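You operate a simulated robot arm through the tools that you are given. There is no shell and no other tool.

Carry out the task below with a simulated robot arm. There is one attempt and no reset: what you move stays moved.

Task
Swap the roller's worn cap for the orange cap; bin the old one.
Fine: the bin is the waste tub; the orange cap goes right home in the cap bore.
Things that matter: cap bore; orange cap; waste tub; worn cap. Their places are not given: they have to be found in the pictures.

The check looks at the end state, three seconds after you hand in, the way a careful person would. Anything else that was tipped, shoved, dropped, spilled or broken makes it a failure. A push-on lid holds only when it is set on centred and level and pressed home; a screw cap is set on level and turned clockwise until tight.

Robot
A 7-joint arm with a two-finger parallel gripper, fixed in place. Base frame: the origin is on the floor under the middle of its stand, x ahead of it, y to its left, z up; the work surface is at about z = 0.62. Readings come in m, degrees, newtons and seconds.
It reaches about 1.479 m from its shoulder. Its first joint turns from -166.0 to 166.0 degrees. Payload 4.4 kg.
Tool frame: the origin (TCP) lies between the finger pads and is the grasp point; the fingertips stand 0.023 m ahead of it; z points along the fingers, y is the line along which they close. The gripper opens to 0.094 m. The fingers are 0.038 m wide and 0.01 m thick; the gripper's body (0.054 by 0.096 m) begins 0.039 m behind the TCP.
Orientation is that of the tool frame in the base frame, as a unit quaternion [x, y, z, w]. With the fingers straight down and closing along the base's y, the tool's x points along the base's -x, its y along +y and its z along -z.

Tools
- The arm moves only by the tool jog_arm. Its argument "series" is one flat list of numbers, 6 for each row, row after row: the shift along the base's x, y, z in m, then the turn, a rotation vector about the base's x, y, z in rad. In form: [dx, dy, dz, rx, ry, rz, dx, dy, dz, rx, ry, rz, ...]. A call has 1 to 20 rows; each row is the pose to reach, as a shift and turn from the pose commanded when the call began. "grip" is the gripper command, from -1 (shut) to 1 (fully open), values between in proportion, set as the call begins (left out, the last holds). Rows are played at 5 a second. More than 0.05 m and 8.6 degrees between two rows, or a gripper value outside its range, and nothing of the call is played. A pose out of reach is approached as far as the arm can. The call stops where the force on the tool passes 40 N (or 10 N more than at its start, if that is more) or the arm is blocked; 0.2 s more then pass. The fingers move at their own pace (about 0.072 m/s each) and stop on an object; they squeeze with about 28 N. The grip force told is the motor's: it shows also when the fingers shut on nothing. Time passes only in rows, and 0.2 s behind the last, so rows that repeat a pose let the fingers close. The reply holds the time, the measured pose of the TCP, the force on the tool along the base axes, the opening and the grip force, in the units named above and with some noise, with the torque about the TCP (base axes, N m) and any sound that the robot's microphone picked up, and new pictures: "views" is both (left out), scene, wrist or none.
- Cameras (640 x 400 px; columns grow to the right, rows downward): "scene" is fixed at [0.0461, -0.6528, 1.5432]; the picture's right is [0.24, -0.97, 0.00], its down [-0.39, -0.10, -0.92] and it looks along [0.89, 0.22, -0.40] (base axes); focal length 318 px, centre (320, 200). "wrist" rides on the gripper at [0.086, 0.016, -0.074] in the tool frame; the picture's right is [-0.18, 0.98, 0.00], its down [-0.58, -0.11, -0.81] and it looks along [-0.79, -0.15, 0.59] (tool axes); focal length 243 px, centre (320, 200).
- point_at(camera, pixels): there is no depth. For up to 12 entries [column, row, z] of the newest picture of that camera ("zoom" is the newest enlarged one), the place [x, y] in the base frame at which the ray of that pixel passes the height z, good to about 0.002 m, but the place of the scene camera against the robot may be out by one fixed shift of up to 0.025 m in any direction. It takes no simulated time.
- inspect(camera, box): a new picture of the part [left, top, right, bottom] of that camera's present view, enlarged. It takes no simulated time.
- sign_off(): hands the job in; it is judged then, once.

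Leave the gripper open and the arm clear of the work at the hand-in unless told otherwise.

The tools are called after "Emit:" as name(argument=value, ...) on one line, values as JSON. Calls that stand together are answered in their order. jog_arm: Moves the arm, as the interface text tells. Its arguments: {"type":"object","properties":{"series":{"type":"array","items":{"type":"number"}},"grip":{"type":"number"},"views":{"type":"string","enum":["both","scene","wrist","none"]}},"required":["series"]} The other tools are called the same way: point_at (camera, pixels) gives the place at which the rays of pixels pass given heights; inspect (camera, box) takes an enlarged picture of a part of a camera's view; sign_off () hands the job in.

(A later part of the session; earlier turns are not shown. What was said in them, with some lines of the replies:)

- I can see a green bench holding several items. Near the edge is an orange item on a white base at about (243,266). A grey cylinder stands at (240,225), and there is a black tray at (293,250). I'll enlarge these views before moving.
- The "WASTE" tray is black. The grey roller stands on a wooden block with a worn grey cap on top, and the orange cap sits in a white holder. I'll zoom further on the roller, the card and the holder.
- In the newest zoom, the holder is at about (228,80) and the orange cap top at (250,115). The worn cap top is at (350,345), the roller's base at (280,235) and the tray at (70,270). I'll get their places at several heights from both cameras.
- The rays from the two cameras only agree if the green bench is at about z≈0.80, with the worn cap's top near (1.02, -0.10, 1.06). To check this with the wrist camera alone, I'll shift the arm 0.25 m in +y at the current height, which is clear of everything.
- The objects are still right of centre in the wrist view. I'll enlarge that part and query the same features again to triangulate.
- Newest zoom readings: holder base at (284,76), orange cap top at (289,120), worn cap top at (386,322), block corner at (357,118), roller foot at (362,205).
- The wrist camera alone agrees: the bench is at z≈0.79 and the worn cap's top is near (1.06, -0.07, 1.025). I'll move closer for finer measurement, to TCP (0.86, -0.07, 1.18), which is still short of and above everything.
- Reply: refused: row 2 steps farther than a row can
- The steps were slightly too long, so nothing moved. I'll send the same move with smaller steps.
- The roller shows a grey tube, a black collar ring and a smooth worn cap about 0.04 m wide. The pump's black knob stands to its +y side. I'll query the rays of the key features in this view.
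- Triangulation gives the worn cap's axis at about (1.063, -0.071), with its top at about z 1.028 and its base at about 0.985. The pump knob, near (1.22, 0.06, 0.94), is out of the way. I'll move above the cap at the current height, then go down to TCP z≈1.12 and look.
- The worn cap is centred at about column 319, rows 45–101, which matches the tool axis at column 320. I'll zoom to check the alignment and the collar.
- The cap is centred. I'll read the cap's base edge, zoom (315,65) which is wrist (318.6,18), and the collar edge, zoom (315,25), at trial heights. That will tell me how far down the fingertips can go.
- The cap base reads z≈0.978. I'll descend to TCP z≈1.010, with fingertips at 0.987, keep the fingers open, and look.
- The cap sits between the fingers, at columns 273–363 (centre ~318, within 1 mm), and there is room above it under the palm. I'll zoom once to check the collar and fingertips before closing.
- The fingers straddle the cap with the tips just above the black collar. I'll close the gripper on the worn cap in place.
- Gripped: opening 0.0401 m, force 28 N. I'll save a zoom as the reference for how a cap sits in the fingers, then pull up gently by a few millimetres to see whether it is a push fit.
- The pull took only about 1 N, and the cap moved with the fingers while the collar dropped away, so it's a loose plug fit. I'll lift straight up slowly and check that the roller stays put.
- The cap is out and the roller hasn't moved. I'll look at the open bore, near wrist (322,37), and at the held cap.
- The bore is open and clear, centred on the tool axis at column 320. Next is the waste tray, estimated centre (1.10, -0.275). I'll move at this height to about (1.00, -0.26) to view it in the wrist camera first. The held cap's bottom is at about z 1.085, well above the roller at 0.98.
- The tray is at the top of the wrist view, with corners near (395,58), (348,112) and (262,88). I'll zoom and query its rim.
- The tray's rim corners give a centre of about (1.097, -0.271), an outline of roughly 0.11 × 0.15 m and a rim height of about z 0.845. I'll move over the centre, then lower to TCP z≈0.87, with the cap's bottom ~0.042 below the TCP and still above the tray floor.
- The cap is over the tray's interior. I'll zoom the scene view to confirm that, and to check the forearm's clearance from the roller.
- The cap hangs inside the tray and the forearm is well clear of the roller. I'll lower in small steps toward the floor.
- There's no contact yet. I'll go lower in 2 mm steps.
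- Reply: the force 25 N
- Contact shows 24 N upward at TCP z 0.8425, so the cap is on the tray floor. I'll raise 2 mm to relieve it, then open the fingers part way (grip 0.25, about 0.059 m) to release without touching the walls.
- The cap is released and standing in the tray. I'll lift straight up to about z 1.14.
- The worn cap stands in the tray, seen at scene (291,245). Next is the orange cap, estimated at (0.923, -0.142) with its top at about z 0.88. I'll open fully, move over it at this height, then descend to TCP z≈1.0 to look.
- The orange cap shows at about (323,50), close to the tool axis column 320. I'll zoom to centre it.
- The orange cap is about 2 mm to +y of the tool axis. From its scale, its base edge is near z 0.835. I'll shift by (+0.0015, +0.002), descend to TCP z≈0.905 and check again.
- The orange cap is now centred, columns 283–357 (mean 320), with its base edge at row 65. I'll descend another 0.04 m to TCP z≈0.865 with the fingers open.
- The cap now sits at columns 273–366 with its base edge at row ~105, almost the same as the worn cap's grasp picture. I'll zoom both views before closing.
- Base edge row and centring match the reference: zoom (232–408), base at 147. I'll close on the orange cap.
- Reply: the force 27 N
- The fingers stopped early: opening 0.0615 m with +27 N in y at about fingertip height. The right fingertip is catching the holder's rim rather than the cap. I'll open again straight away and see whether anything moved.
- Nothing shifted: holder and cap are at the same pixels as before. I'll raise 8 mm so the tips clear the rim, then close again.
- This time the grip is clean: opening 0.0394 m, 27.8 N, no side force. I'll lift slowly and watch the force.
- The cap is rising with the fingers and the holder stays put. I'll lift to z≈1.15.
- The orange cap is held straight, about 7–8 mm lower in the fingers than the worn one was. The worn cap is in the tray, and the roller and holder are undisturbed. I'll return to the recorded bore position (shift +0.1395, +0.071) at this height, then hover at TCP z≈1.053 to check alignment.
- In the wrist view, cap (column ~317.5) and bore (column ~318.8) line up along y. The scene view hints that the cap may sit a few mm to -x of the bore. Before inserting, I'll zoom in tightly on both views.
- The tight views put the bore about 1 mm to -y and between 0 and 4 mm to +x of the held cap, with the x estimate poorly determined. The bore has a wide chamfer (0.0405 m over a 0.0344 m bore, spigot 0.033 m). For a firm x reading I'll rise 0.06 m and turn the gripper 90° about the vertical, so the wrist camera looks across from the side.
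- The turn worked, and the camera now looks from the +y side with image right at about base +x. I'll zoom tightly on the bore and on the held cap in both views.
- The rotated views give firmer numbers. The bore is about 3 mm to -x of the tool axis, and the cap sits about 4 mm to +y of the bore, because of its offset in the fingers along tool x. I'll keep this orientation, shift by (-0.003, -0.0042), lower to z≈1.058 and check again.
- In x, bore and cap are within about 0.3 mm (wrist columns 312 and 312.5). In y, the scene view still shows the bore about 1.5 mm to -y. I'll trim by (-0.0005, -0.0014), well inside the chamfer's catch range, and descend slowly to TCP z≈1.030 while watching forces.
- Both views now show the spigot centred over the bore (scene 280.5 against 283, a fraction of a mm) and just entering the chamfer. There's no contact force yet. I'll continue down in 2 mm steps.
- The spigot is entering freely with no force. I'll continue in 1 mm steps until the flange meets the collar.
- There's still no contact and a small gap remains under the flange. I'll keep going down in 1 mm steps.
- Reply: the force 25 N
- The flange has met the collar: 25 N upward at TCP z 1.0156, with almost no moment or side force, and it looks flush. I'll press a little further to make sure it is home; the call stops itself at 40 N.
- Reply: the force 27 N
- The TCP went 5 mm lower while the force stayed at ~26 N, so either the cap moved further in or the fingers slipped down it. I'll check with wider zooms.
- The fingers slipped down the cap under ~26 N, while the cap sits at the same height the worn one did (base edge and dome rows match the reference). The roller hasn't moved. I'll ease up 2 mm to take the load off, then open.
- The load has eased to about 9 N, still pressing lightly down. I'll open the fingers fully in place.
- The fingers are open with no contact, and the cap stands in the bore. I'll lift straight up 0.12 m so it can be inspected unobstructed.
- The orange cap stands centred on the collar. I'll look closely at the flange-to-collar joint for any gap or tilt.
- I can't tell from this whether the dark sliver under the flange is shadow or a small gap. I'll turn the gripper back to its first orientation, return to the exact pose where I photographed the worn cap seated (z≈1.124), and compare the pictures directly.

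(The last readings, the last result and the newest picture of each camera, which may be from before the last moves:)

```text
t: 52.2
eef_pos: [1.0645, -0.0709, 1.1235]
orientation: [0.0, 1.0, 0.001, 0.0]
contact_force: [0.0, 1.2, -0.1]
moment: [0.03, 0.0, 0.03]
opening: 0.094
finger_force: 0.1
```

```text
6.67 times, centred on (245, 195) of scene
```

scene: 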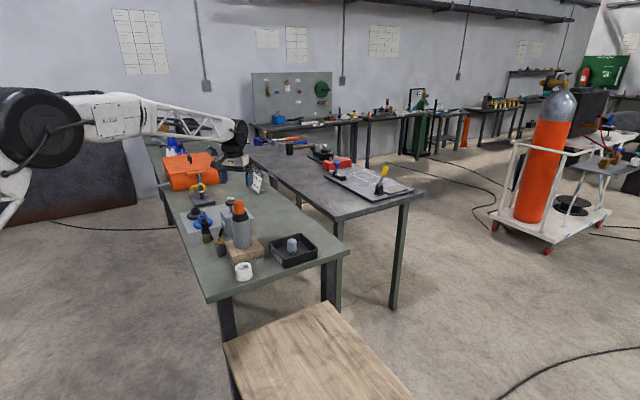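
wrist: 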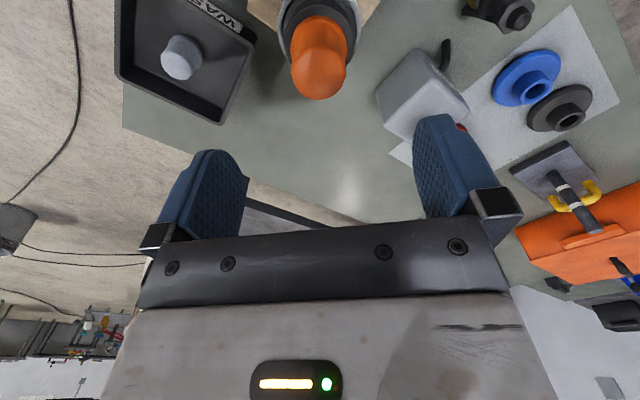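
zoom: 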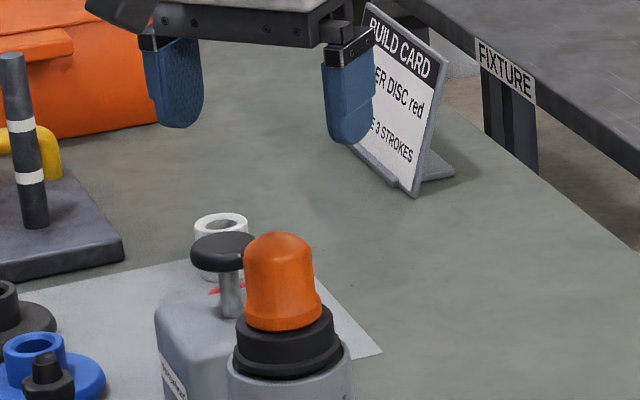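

Against the worn cap's picture from the same pose, the orange cap matches to within about 1 mm in position and height, and looks level. As insurance I'll close the empty fingers and press gently straight down on the dome's centre to make sure it's home. First I'll centre over the bore axis and go down to just above the dome.

Emit:
jog_arm(series=[-0.003, -0.0007, 0, 0, 0, 0, -0.003, -0.0007, 0, 0, 0, 0, -0.003, -0.0007, 0, 0, 0, 0, -0.003, -0.0007, -0.02, 0, 0, 0, -0.003, -0.0007, -0.04, 0, 0, 0, -0.003, -0.0007, -0.055, 0, 0, 0, -0.003, -0.0007, -0.055, 0, 0, 0], grip=-1, views="both")

Emit:
inspect(camera="scene", box=[205, 165, 285, 225])

```text
t: 53.8
eef_pos: [1.0609, -0.072, 1.0671]
orientation: [0.0, 1.0, 0.0, 0.0]
contact_force: [0.1, -0.3, 0.4]
moment: [-0.03, -0.02, -0.01]
opening: 0.0003
finger_force: 27.6
```

scene: 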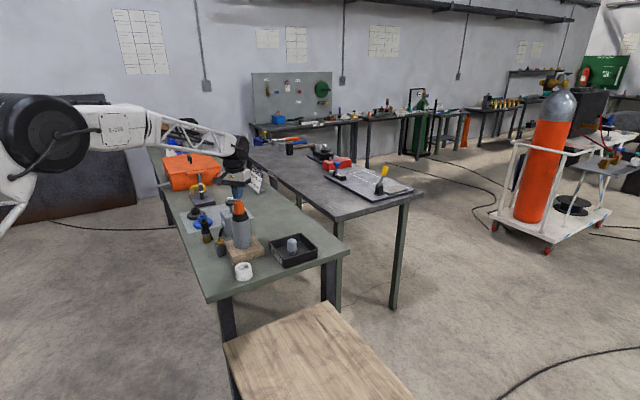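
wrist: 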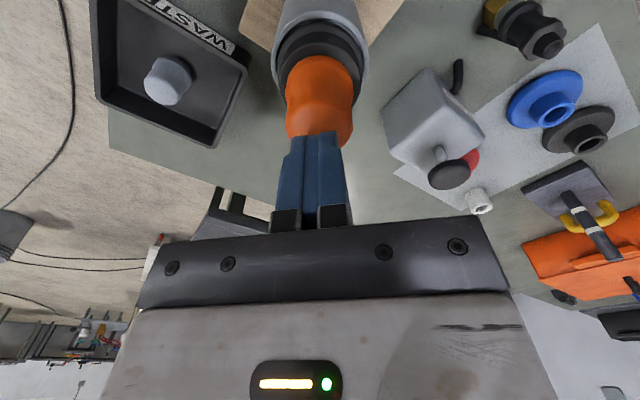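

```text
6.67 times, centred on (245, 195) of scene
```

zoom: 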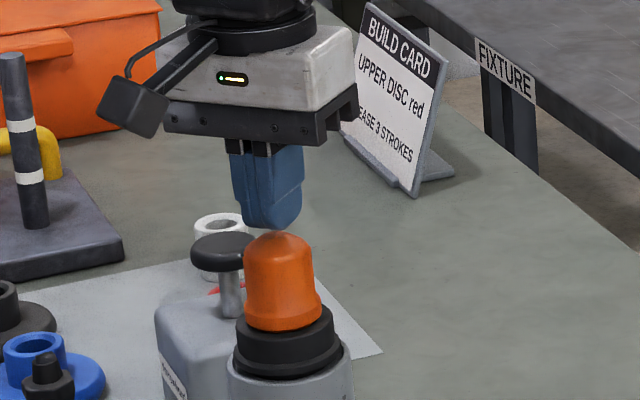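

The closed fingertips are just above the dome and centred. I'll press down in small steps; the call stops itself at 40 N.

Emit:
jog_arm(series=[0, 0, -0.003, 0, 0, 0, 0, 0, -0.006, 0, 0, 0, 0, 0, -0.008, 0, 0, 0, 0, 0, -0.01, 0, 0, 0, 0, 0, -0.01, 0, 0, 0], views="none")

```text
t: 55.0
eef_pos: [1.0618, -0.0719, 1.0606]
orientation: [0.0, 1.0, 0.0, 0.001]
contact_force: [-3.3, 0.6, 27.6]
moment: [0.05, 0.32, -0.03]
opening: 0.0
finger_force: 28.1
```

The press shows 27.6 N, but the moment (My +0.32) suggests contact about 9 mm to the -x side of centre. I'll look before pressing further.

Emit:
inspect(camera="scene", box=[222, 192, 262, 217])

Emit:
inspect(camera="wrist", box=[240, 20, 400, 150])

```text
16.00 times, centred on (242, 204) of scene
```

zoom: 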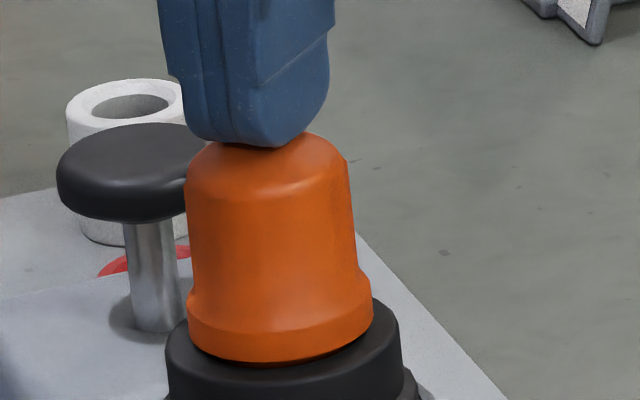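

```text
3.08 times, centred on (320, 85) of wrist
```

zoom: 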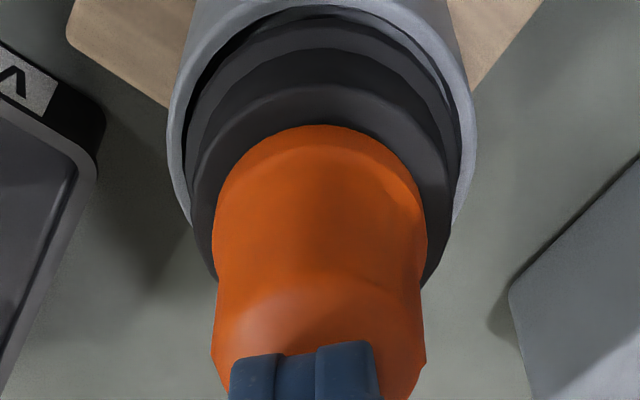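

The cap's rim is at the same rows as before the press, so 27 N didn't move it and it is already bottomed. The wrist views from both sides also show its axis upright (flange and dome centres within 1 px). I'll press once more, up to the 40 N stop, to be sure it's fully home.

Emit:
jog_arm(series=[0, 0, -0.0015, 0, 0, 0, 0, 0, -0.003, 0, 0, 0, 0, 0, -0.0045, 0, 0, 0, 0, 0, -0.006, 0, 0, 0], views="none")

Emit:
inspect(camera="scene", box=[222, 192, 262, 217])

```text
t: 55.5
eef_pos: [1.0617, -0.0716, 1.0615]
orientation: [0.0, 1.0, 0.0, 0.002]
contact_force: [-1.6, 0.5, 5.9]
moment: [0.01, 0.14, 0.0]
opening: 0.0001
finger_force: 27.4
stopped in row 2: the force on the tool passed its limit at 42 N (the readings are from after the stop); the commanded pose is now the measured one
```

```text
16.00 times, centred on (242, 204) of scene
```

zoom: 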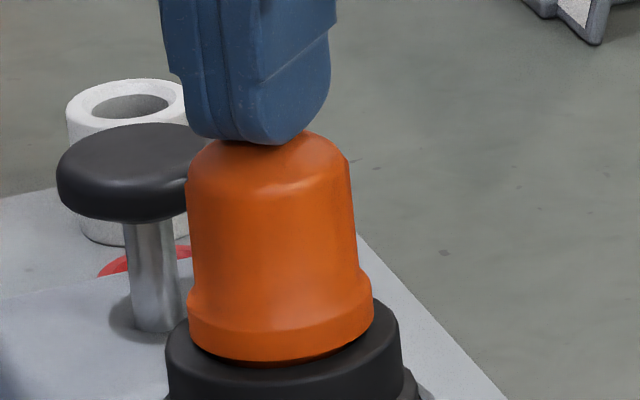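

The press hit the stop at 42 N with no travel at all, so the cap is fully home. I'll lift straight off, back away toward -x, and take a lower-angle look at the joint. First comes the lift and retreat, with the gripper opening once clear.

Emit:
jog_arm(series=[0, 0, 0.01, 0, 0, 0, 0, 0, 0.04, 0, 0, 0, 0, 0, 0.08, 0, 0, 0, 0, 0, 0.1, 0, 0, 0, -0.045, 0.005, 0.1, 0, 0, 0, -0.09, 0.015, 0.1, 0, 0, 0, -0.135, 0.025, 0.1, 0, 0, 0, -0.18, 0.035, 0.1, 0, 0, 0, -0.2, 0.035, 0.1, 0, 0, 0, -0.2, 0.035, 0.1, 0, 0, 0], views="both")

```text
t: 57.7
eef_pos: [0.8603, -0.0357, 1.1596]
orientation: [0.0, 1.0, 0.001, 0.003]
contact_force: [0.1, -0.5, 0.0]
moment: [-0.02, 0.0, -0.03]
opening: 0.0
finger_force: 28.0
```

scene: 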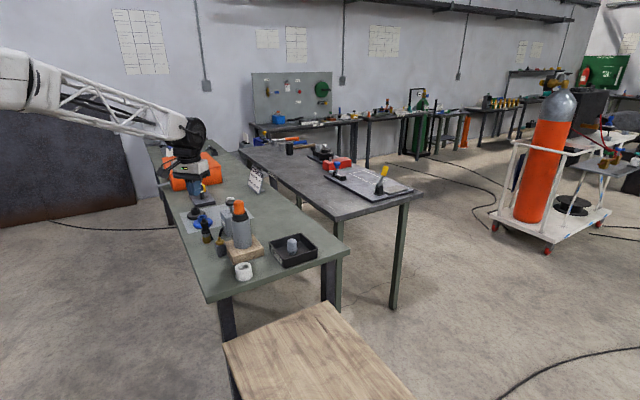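
wrist: 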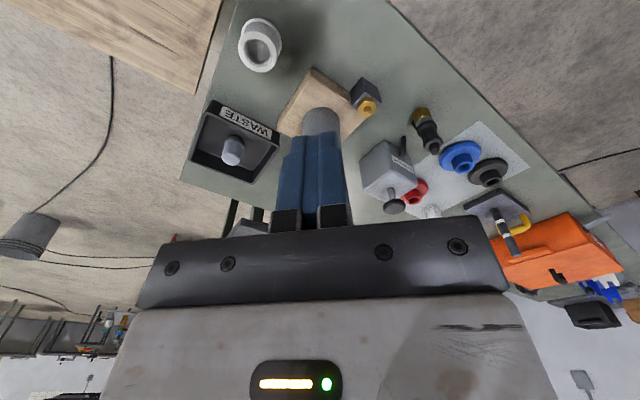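

Next I'll open the fingers, pitch the tool forward about 25° and lower to z≈1.02. That's well clear of everything (the roller is 0.2 m ahead), and the wrist camera will see the joint from a shallow angle.

Emit:
jog_arm(series=[0, 0, -0.03, 0, -0.11, 0, 0, 0, -0.06, 0, -0.22, 0, 0, 0, -0.09, 0, -0.33, 0, 0, 0, -0.12, 0, -0.44, 0, 0, 0, -0.14, 0, -0.44, 0, 0, 0, -0.14, 0, -0.44, 0], grip=1, views="both")

```text
t: 59.1
eef_pos: [0.8612, -0.0367, 1.0193]
orientation: [0.001, 0.975, 0.0, 0.22]
contact_force: [-0.1, 0.5, -0.4]
moment: [0.03, 0.0, -0.01]
opening: 0.0941
finger_force: 0.0
```

scene: 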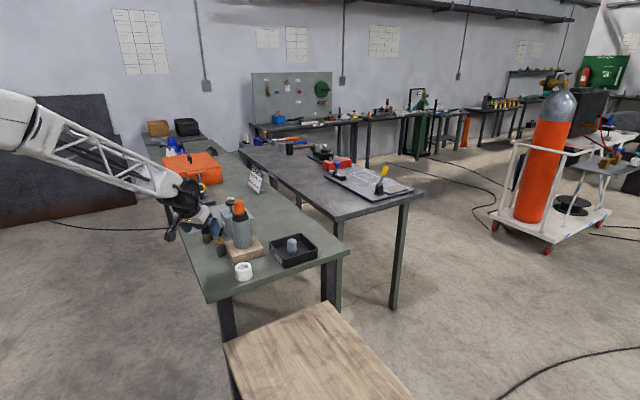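
wrist: 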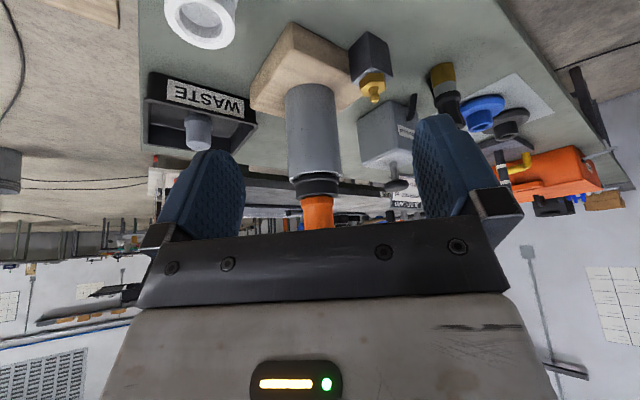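

The joint is now seen almost side-on at about (317,195). I'll zoom in on it.

Emit:
inspect(camera="wrist", box=[270, 160, 366, 232])

Emit:
inspect(camera="scene", box=[170, 180, 330, 290])

```text
5.56 times, centred on (318, 196) of wrist
```

zoom: 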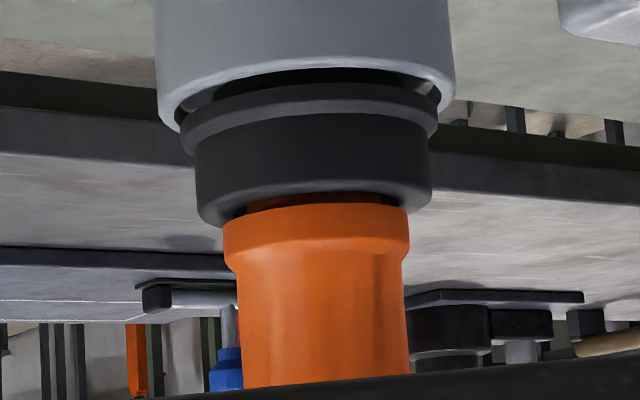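

```text
3.64 times, centred on (250, 235) of scene
```

zoom: 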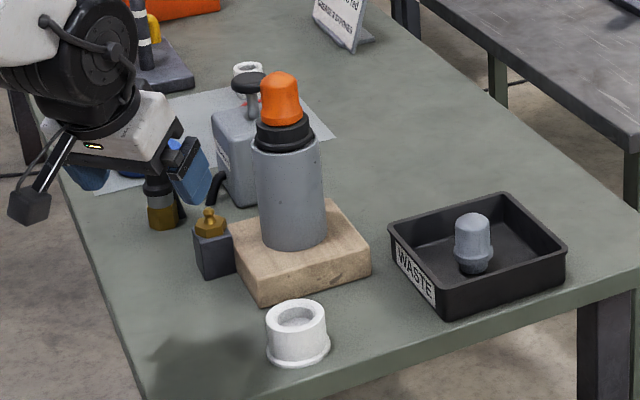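

From this shallow angle, a gap of maybe 2–3 mm shows between the flange rim and the collar, and the cap leans about 2° relative to the roller. I need to know whether the worn cap sat the same way, so I'll repeat the exact first scene crops and compare.

Emit:
inspect(camera="scene", box=[210, 190, 270, 290])

Emit:
inspect(camera="scene", box=[222, 195, 262, 220])

Emit:
inspect(camera="wrist", box=[294, 180, 342, 210])

```text
4.00 times, centred on (240, 240) of scene
```

zoom: 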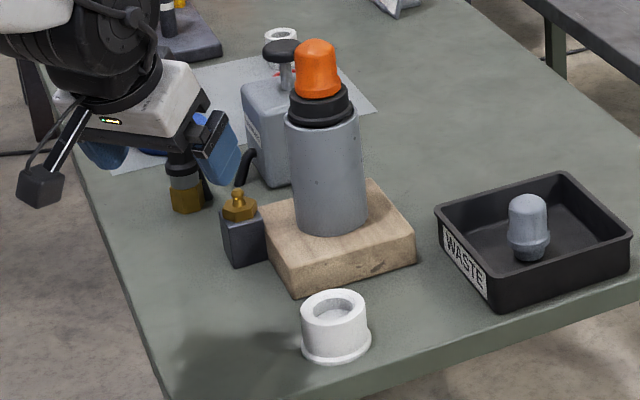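

```text
16.00 times, centred on (242, 208) of scene
```

zoom: 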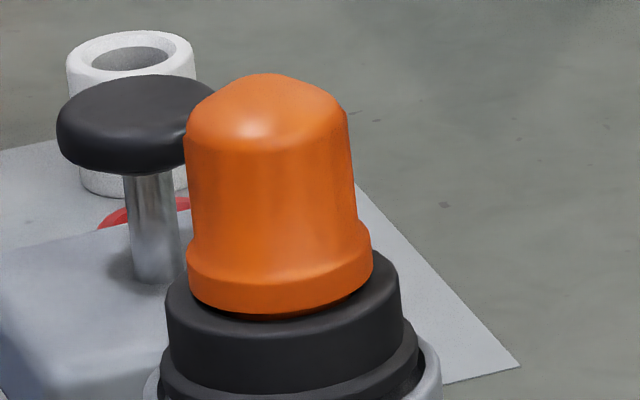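

```text
13.33 times, centred on (318, 195) of wrist
```

zoom: 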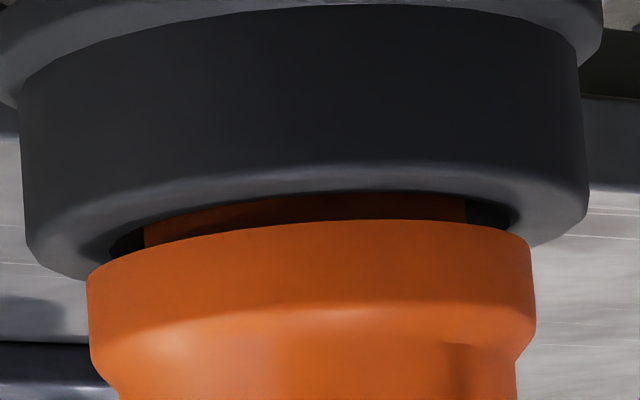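

The flange and collar edges are parallel (slopes within 0.5°), so the cap is level. The rows in the repeated crop match the worn cap's (dome top at ~38, rim at ~97). For an independent height check without touching the finished work, I'll touch the binned cap's dome in the tub with closed fingertips. Worn cap seated TCP (1.0105) minus tub-floor TCP (0.844) is 0.1665, and the orange dome touch was at 1.061, so an equal seat depth predicts a touch at z≈0.8945. First I'll level the tool and move over the tub.

Emit:
jog_arm(series=[0, 0, 0.035, 0, 0.11, 0, 0, 0, 0.07, 0, 0.22, 0, 0, 0, 0.105, 0, 0.33, 0, 0, 0, 0.14, 0, 0.44, 0, 0.033, -0.033, 0.14, 0, 0.44, 0, 0.066, -0.066, 0.14, 0, 0.44, 0, 0.099, -0.099, 0.14, 0, 0.44, 0, 0.132, -0.132, 0.14, 0, 0.44, 0, 0.165, -0.165, 0.14, 0, 0.44, 0, 0.198, -0.198, 0.14, 0, 0.44, 0, 0.231, -0.231, 0.14, 0, 0.44, 0, 0.235, -0.233, 0.14, 0, 0.44, 0, 0.235, -0.233, 0.1, 0, 0.44, 0, 0.235, -0.233, 0.055, 0, 0.44, 0, 0.235, -0.233, 0.01, 0, 0.44, 0, 0.235, -0.233, 0.01, 0, 0.44, 0], grip=-1, views="both")

```text
t: 62.5
eef_pos: [1.0971, -0.2695, 1.0303]
orientation: [0.0, 1.0, -0.001, 0.003]
contact_force: [-0.5, -0.7, -0.7]
moment: [0.0, 0.03, 0.01]
opening: 0.0
finger_force: 27.6
```

scene: 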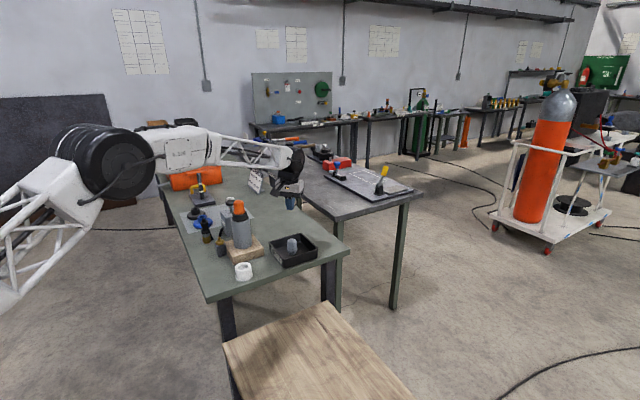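
wrist: 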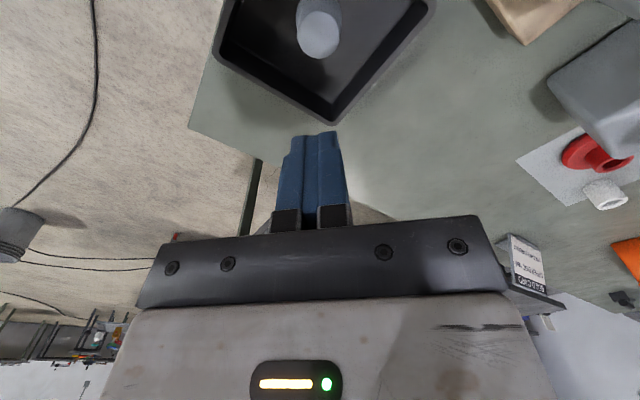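

The worn cap is straight below the tool axis (column 319). I'll descend to TCP z≈0.906, just above where the touch is expected.

Emit:
jog_arm(series=[0, 0, -0.04, 0, 0, 0, 0, 0, -0.08, 0, 0, 0, 0, 0, -0.105, 0, 0, 0, 0, 0, -0.119, 0, 0, 0, 0, 0, -0.125, 0, 0, 0, 0, 0, -0.125, 0, 0, 0], views="wrist")

```text
t: 63.9
eef_pos: [1.0977, -0.2697, 0.9054]
orientation: [-0.001, 1.0, 0.001, 0.002]
contact_force: [0.1, 0.1, 0.0]
moment: [0.01, 0.02, -0.02]
opening: 0.0
finger_force: 28.3
```

wrist: 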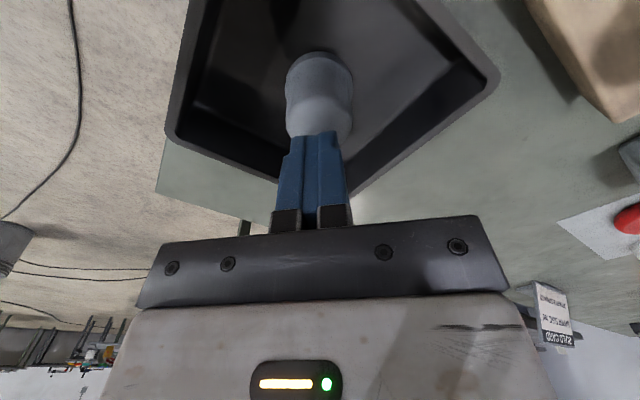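

There's no contact yet. I'll step down 1 mm at a time and read the touch height.

Emit:
jog_arm(series=[0, 0, -0.002, 0, 0, 0, 0, 0, -0.004, 0, 0, 0, 0, 0, -0.006, 0, 0, 0, 0, 0, -0.006, 0, 0, 0], views="none")

Emit:
jog_arm(series=[0, 0, -0.001, 0, 0, 0, 0, 0, -0.002, 0, 0, 0, 0, 0, -0.002, 0, 0, 0], views="none")

Emit:
jog_arm(series=[0, 0, -0.001, 0, 0, 0, 0, 0, -0.002, 0, 0, 0, 0, 0, -0.002, 0, 0, 0], views="none")

```text
t: 64.9
eef_pos: [1.0957, -0.2697, 0.8993]
orientation: [0.0, 1.0, -0.001, 0.003]
contact_force: [0.8, 0.3, -0.7]
moment: [0.0, 0.03, 0.04]
opening: 0.0
finger_force: 28.3
```

```text
t: 65.7
eef_pos: [1.0958, -0.2695, 0.8968]
orientation: [0.001, 1.0, 0.0, 0.003]
contact_force: [-1.3, -0.3, 0.3]
moment: [0.01, 0.05, 0.01]
opening: 0.0
finger_force: 28.0
```

```text
t: 66.5
eef_pos: [1.0952, -0.2697, 0.8961]
orientation: [0.0, 1.0, -0.001, 0.004]
contact_force: [-3.1, 0.6, 19.8]
moment: [0.02, 0.35, -0.03]
opening: 0.0001
finger_force: 27.9
```

The touch came at TCP z≈0.896, with the same moment pattern as on the orange cap, so that offset comes from the fingertip shape and not from a tilted cap. It puts the orange cap at least as deep as the worn one was (predicted 1.063, measured 1.061), so it is home. I'll lift off, open the gripper and retreat clear.

Emit:
jog_arm(series=[0, 0, 0.01, 0, 0, 0, 0, 0, 0.05, 0, 0, 0, 0, 0, 0.1, 0, 0, 0, 0, 0, 0.15, 0, 0, 0, 0, 0, 0.2, 0, 0, 0, 0, 0, 0.25, 0, 0, 0, -0.04, 0, 0.27, 0, 0, 0, -0.085, 0, 0.28, 0, 0, 0, -0.13, -0.01, 0.29, 0, 0, 0, -0.175, -0.02, 0.3, 0, 0, 0, -0.22, -0.03, 0.31, 0, 0, 0, -0.265, -0.04, 0.32, 0, 0, 0, -0.3, -0.05, 0.33, 0, 0, 0, -0.3, -0.05, 0.33, 0, 0, 0], views="none")

Emit:
jog_arm(series=[0, 0, 0, 0, 0, 0, 0, 0, 0, 0, 0, 0, 0, 0, 0, 0, 0, 0, 0, 0, 0, 0, 0, 0], grip=1, views="both")

Emit:
inspect(camera="scene", box=[170, 170, 350, 290])

Emit:
inspect(camera="scene", box=[222, 195, 262, 220])

```text
t: 69.5
eef_pos: [0.7963, -0.3205, 1.2246]
orientation: [0.0, 1.0, 0.0, 0.003]
contact_force: [-0.4, -0.3, -0.7]
moment: [0.01, 0.0, 0.02]
opening: 0.0001
finger_force: 27.9
```

```text
t: 70.5
eef_pos: [0.7962, -0.3195, 1.2245]
orientation: [-0.001, 1.0, 0.0, 0.002]
contact_force: [-0.3, -0.3, 0.5]
moment: [-0.01, 0.02, -0.01]
opening: 0.0941
finger_force: 0.0
```

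scene: 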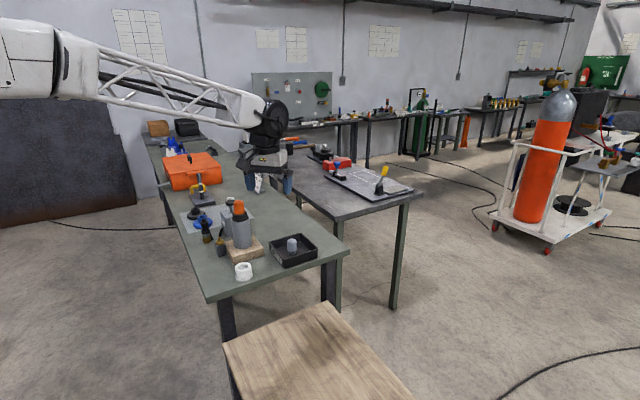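
wrist: 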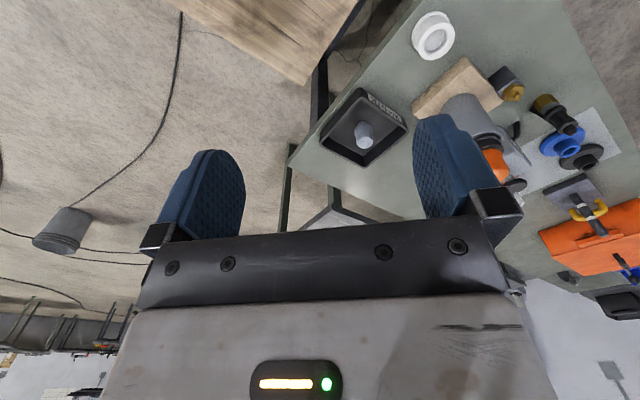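

```text
3.33 times, centred on (260, 230) of scene
```

zoom: 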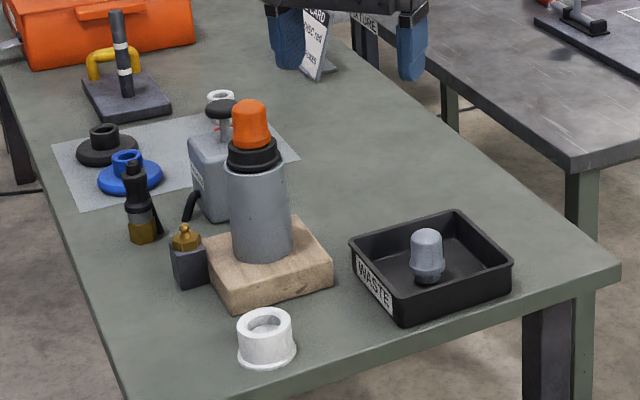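

```text
16.00 times, centred on (242, 208) of scene
```

zoom: 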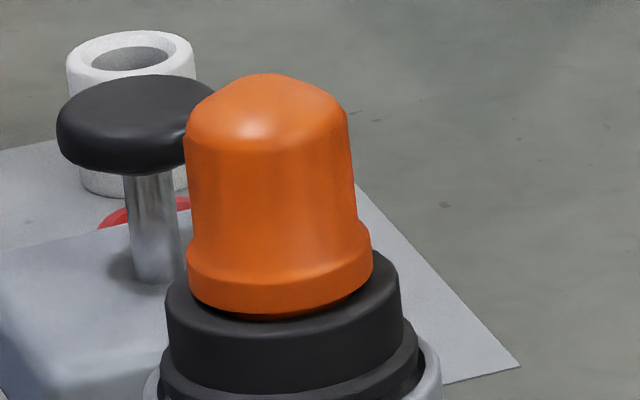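

In this crop, identical to my first one, the orange cap is exactly where the worn cap was: dome top at row ~100 and rim at ~147. It is upright and centred. The worn cap is in the WASTE tub, and the roller, holder, pump and the rest haven't moved. The gripper is open and the arm is clear, so I'm handing in.

Emit:
sign_off()

```text
The job is handed in.
```

I swapped the caps: the orange cap is in the roller's bore, and the worn one is standing in the waste tub. I've handed the job in, but no result has come back.

- **Orange cap:** it is centred and level. A press of about 42 N on top didn't move it any further. In matching before-and-after pictures it sits at the worn cap's height to within about 1 mm, and a touch check agreed.
- **Possible gap:** a low-angle view shows 2–3 mm between the cap's rim and the collar. I took this as how these caps sit, because the worn one was at the same height. If a fully home cap should sit flush, this one doesn't.
- **Contact along the way:** on my first try at picking up the orange cap, the fingers closed on the rim of its white holder instead. I opened them straight away, and pictures showed nothing had shifted. I also touched the worn cap once in the tub to compare heights; it stayed upright.

Nothing else looked disturbed in the final pictures. The gripper is open and the arm is clear of the work.
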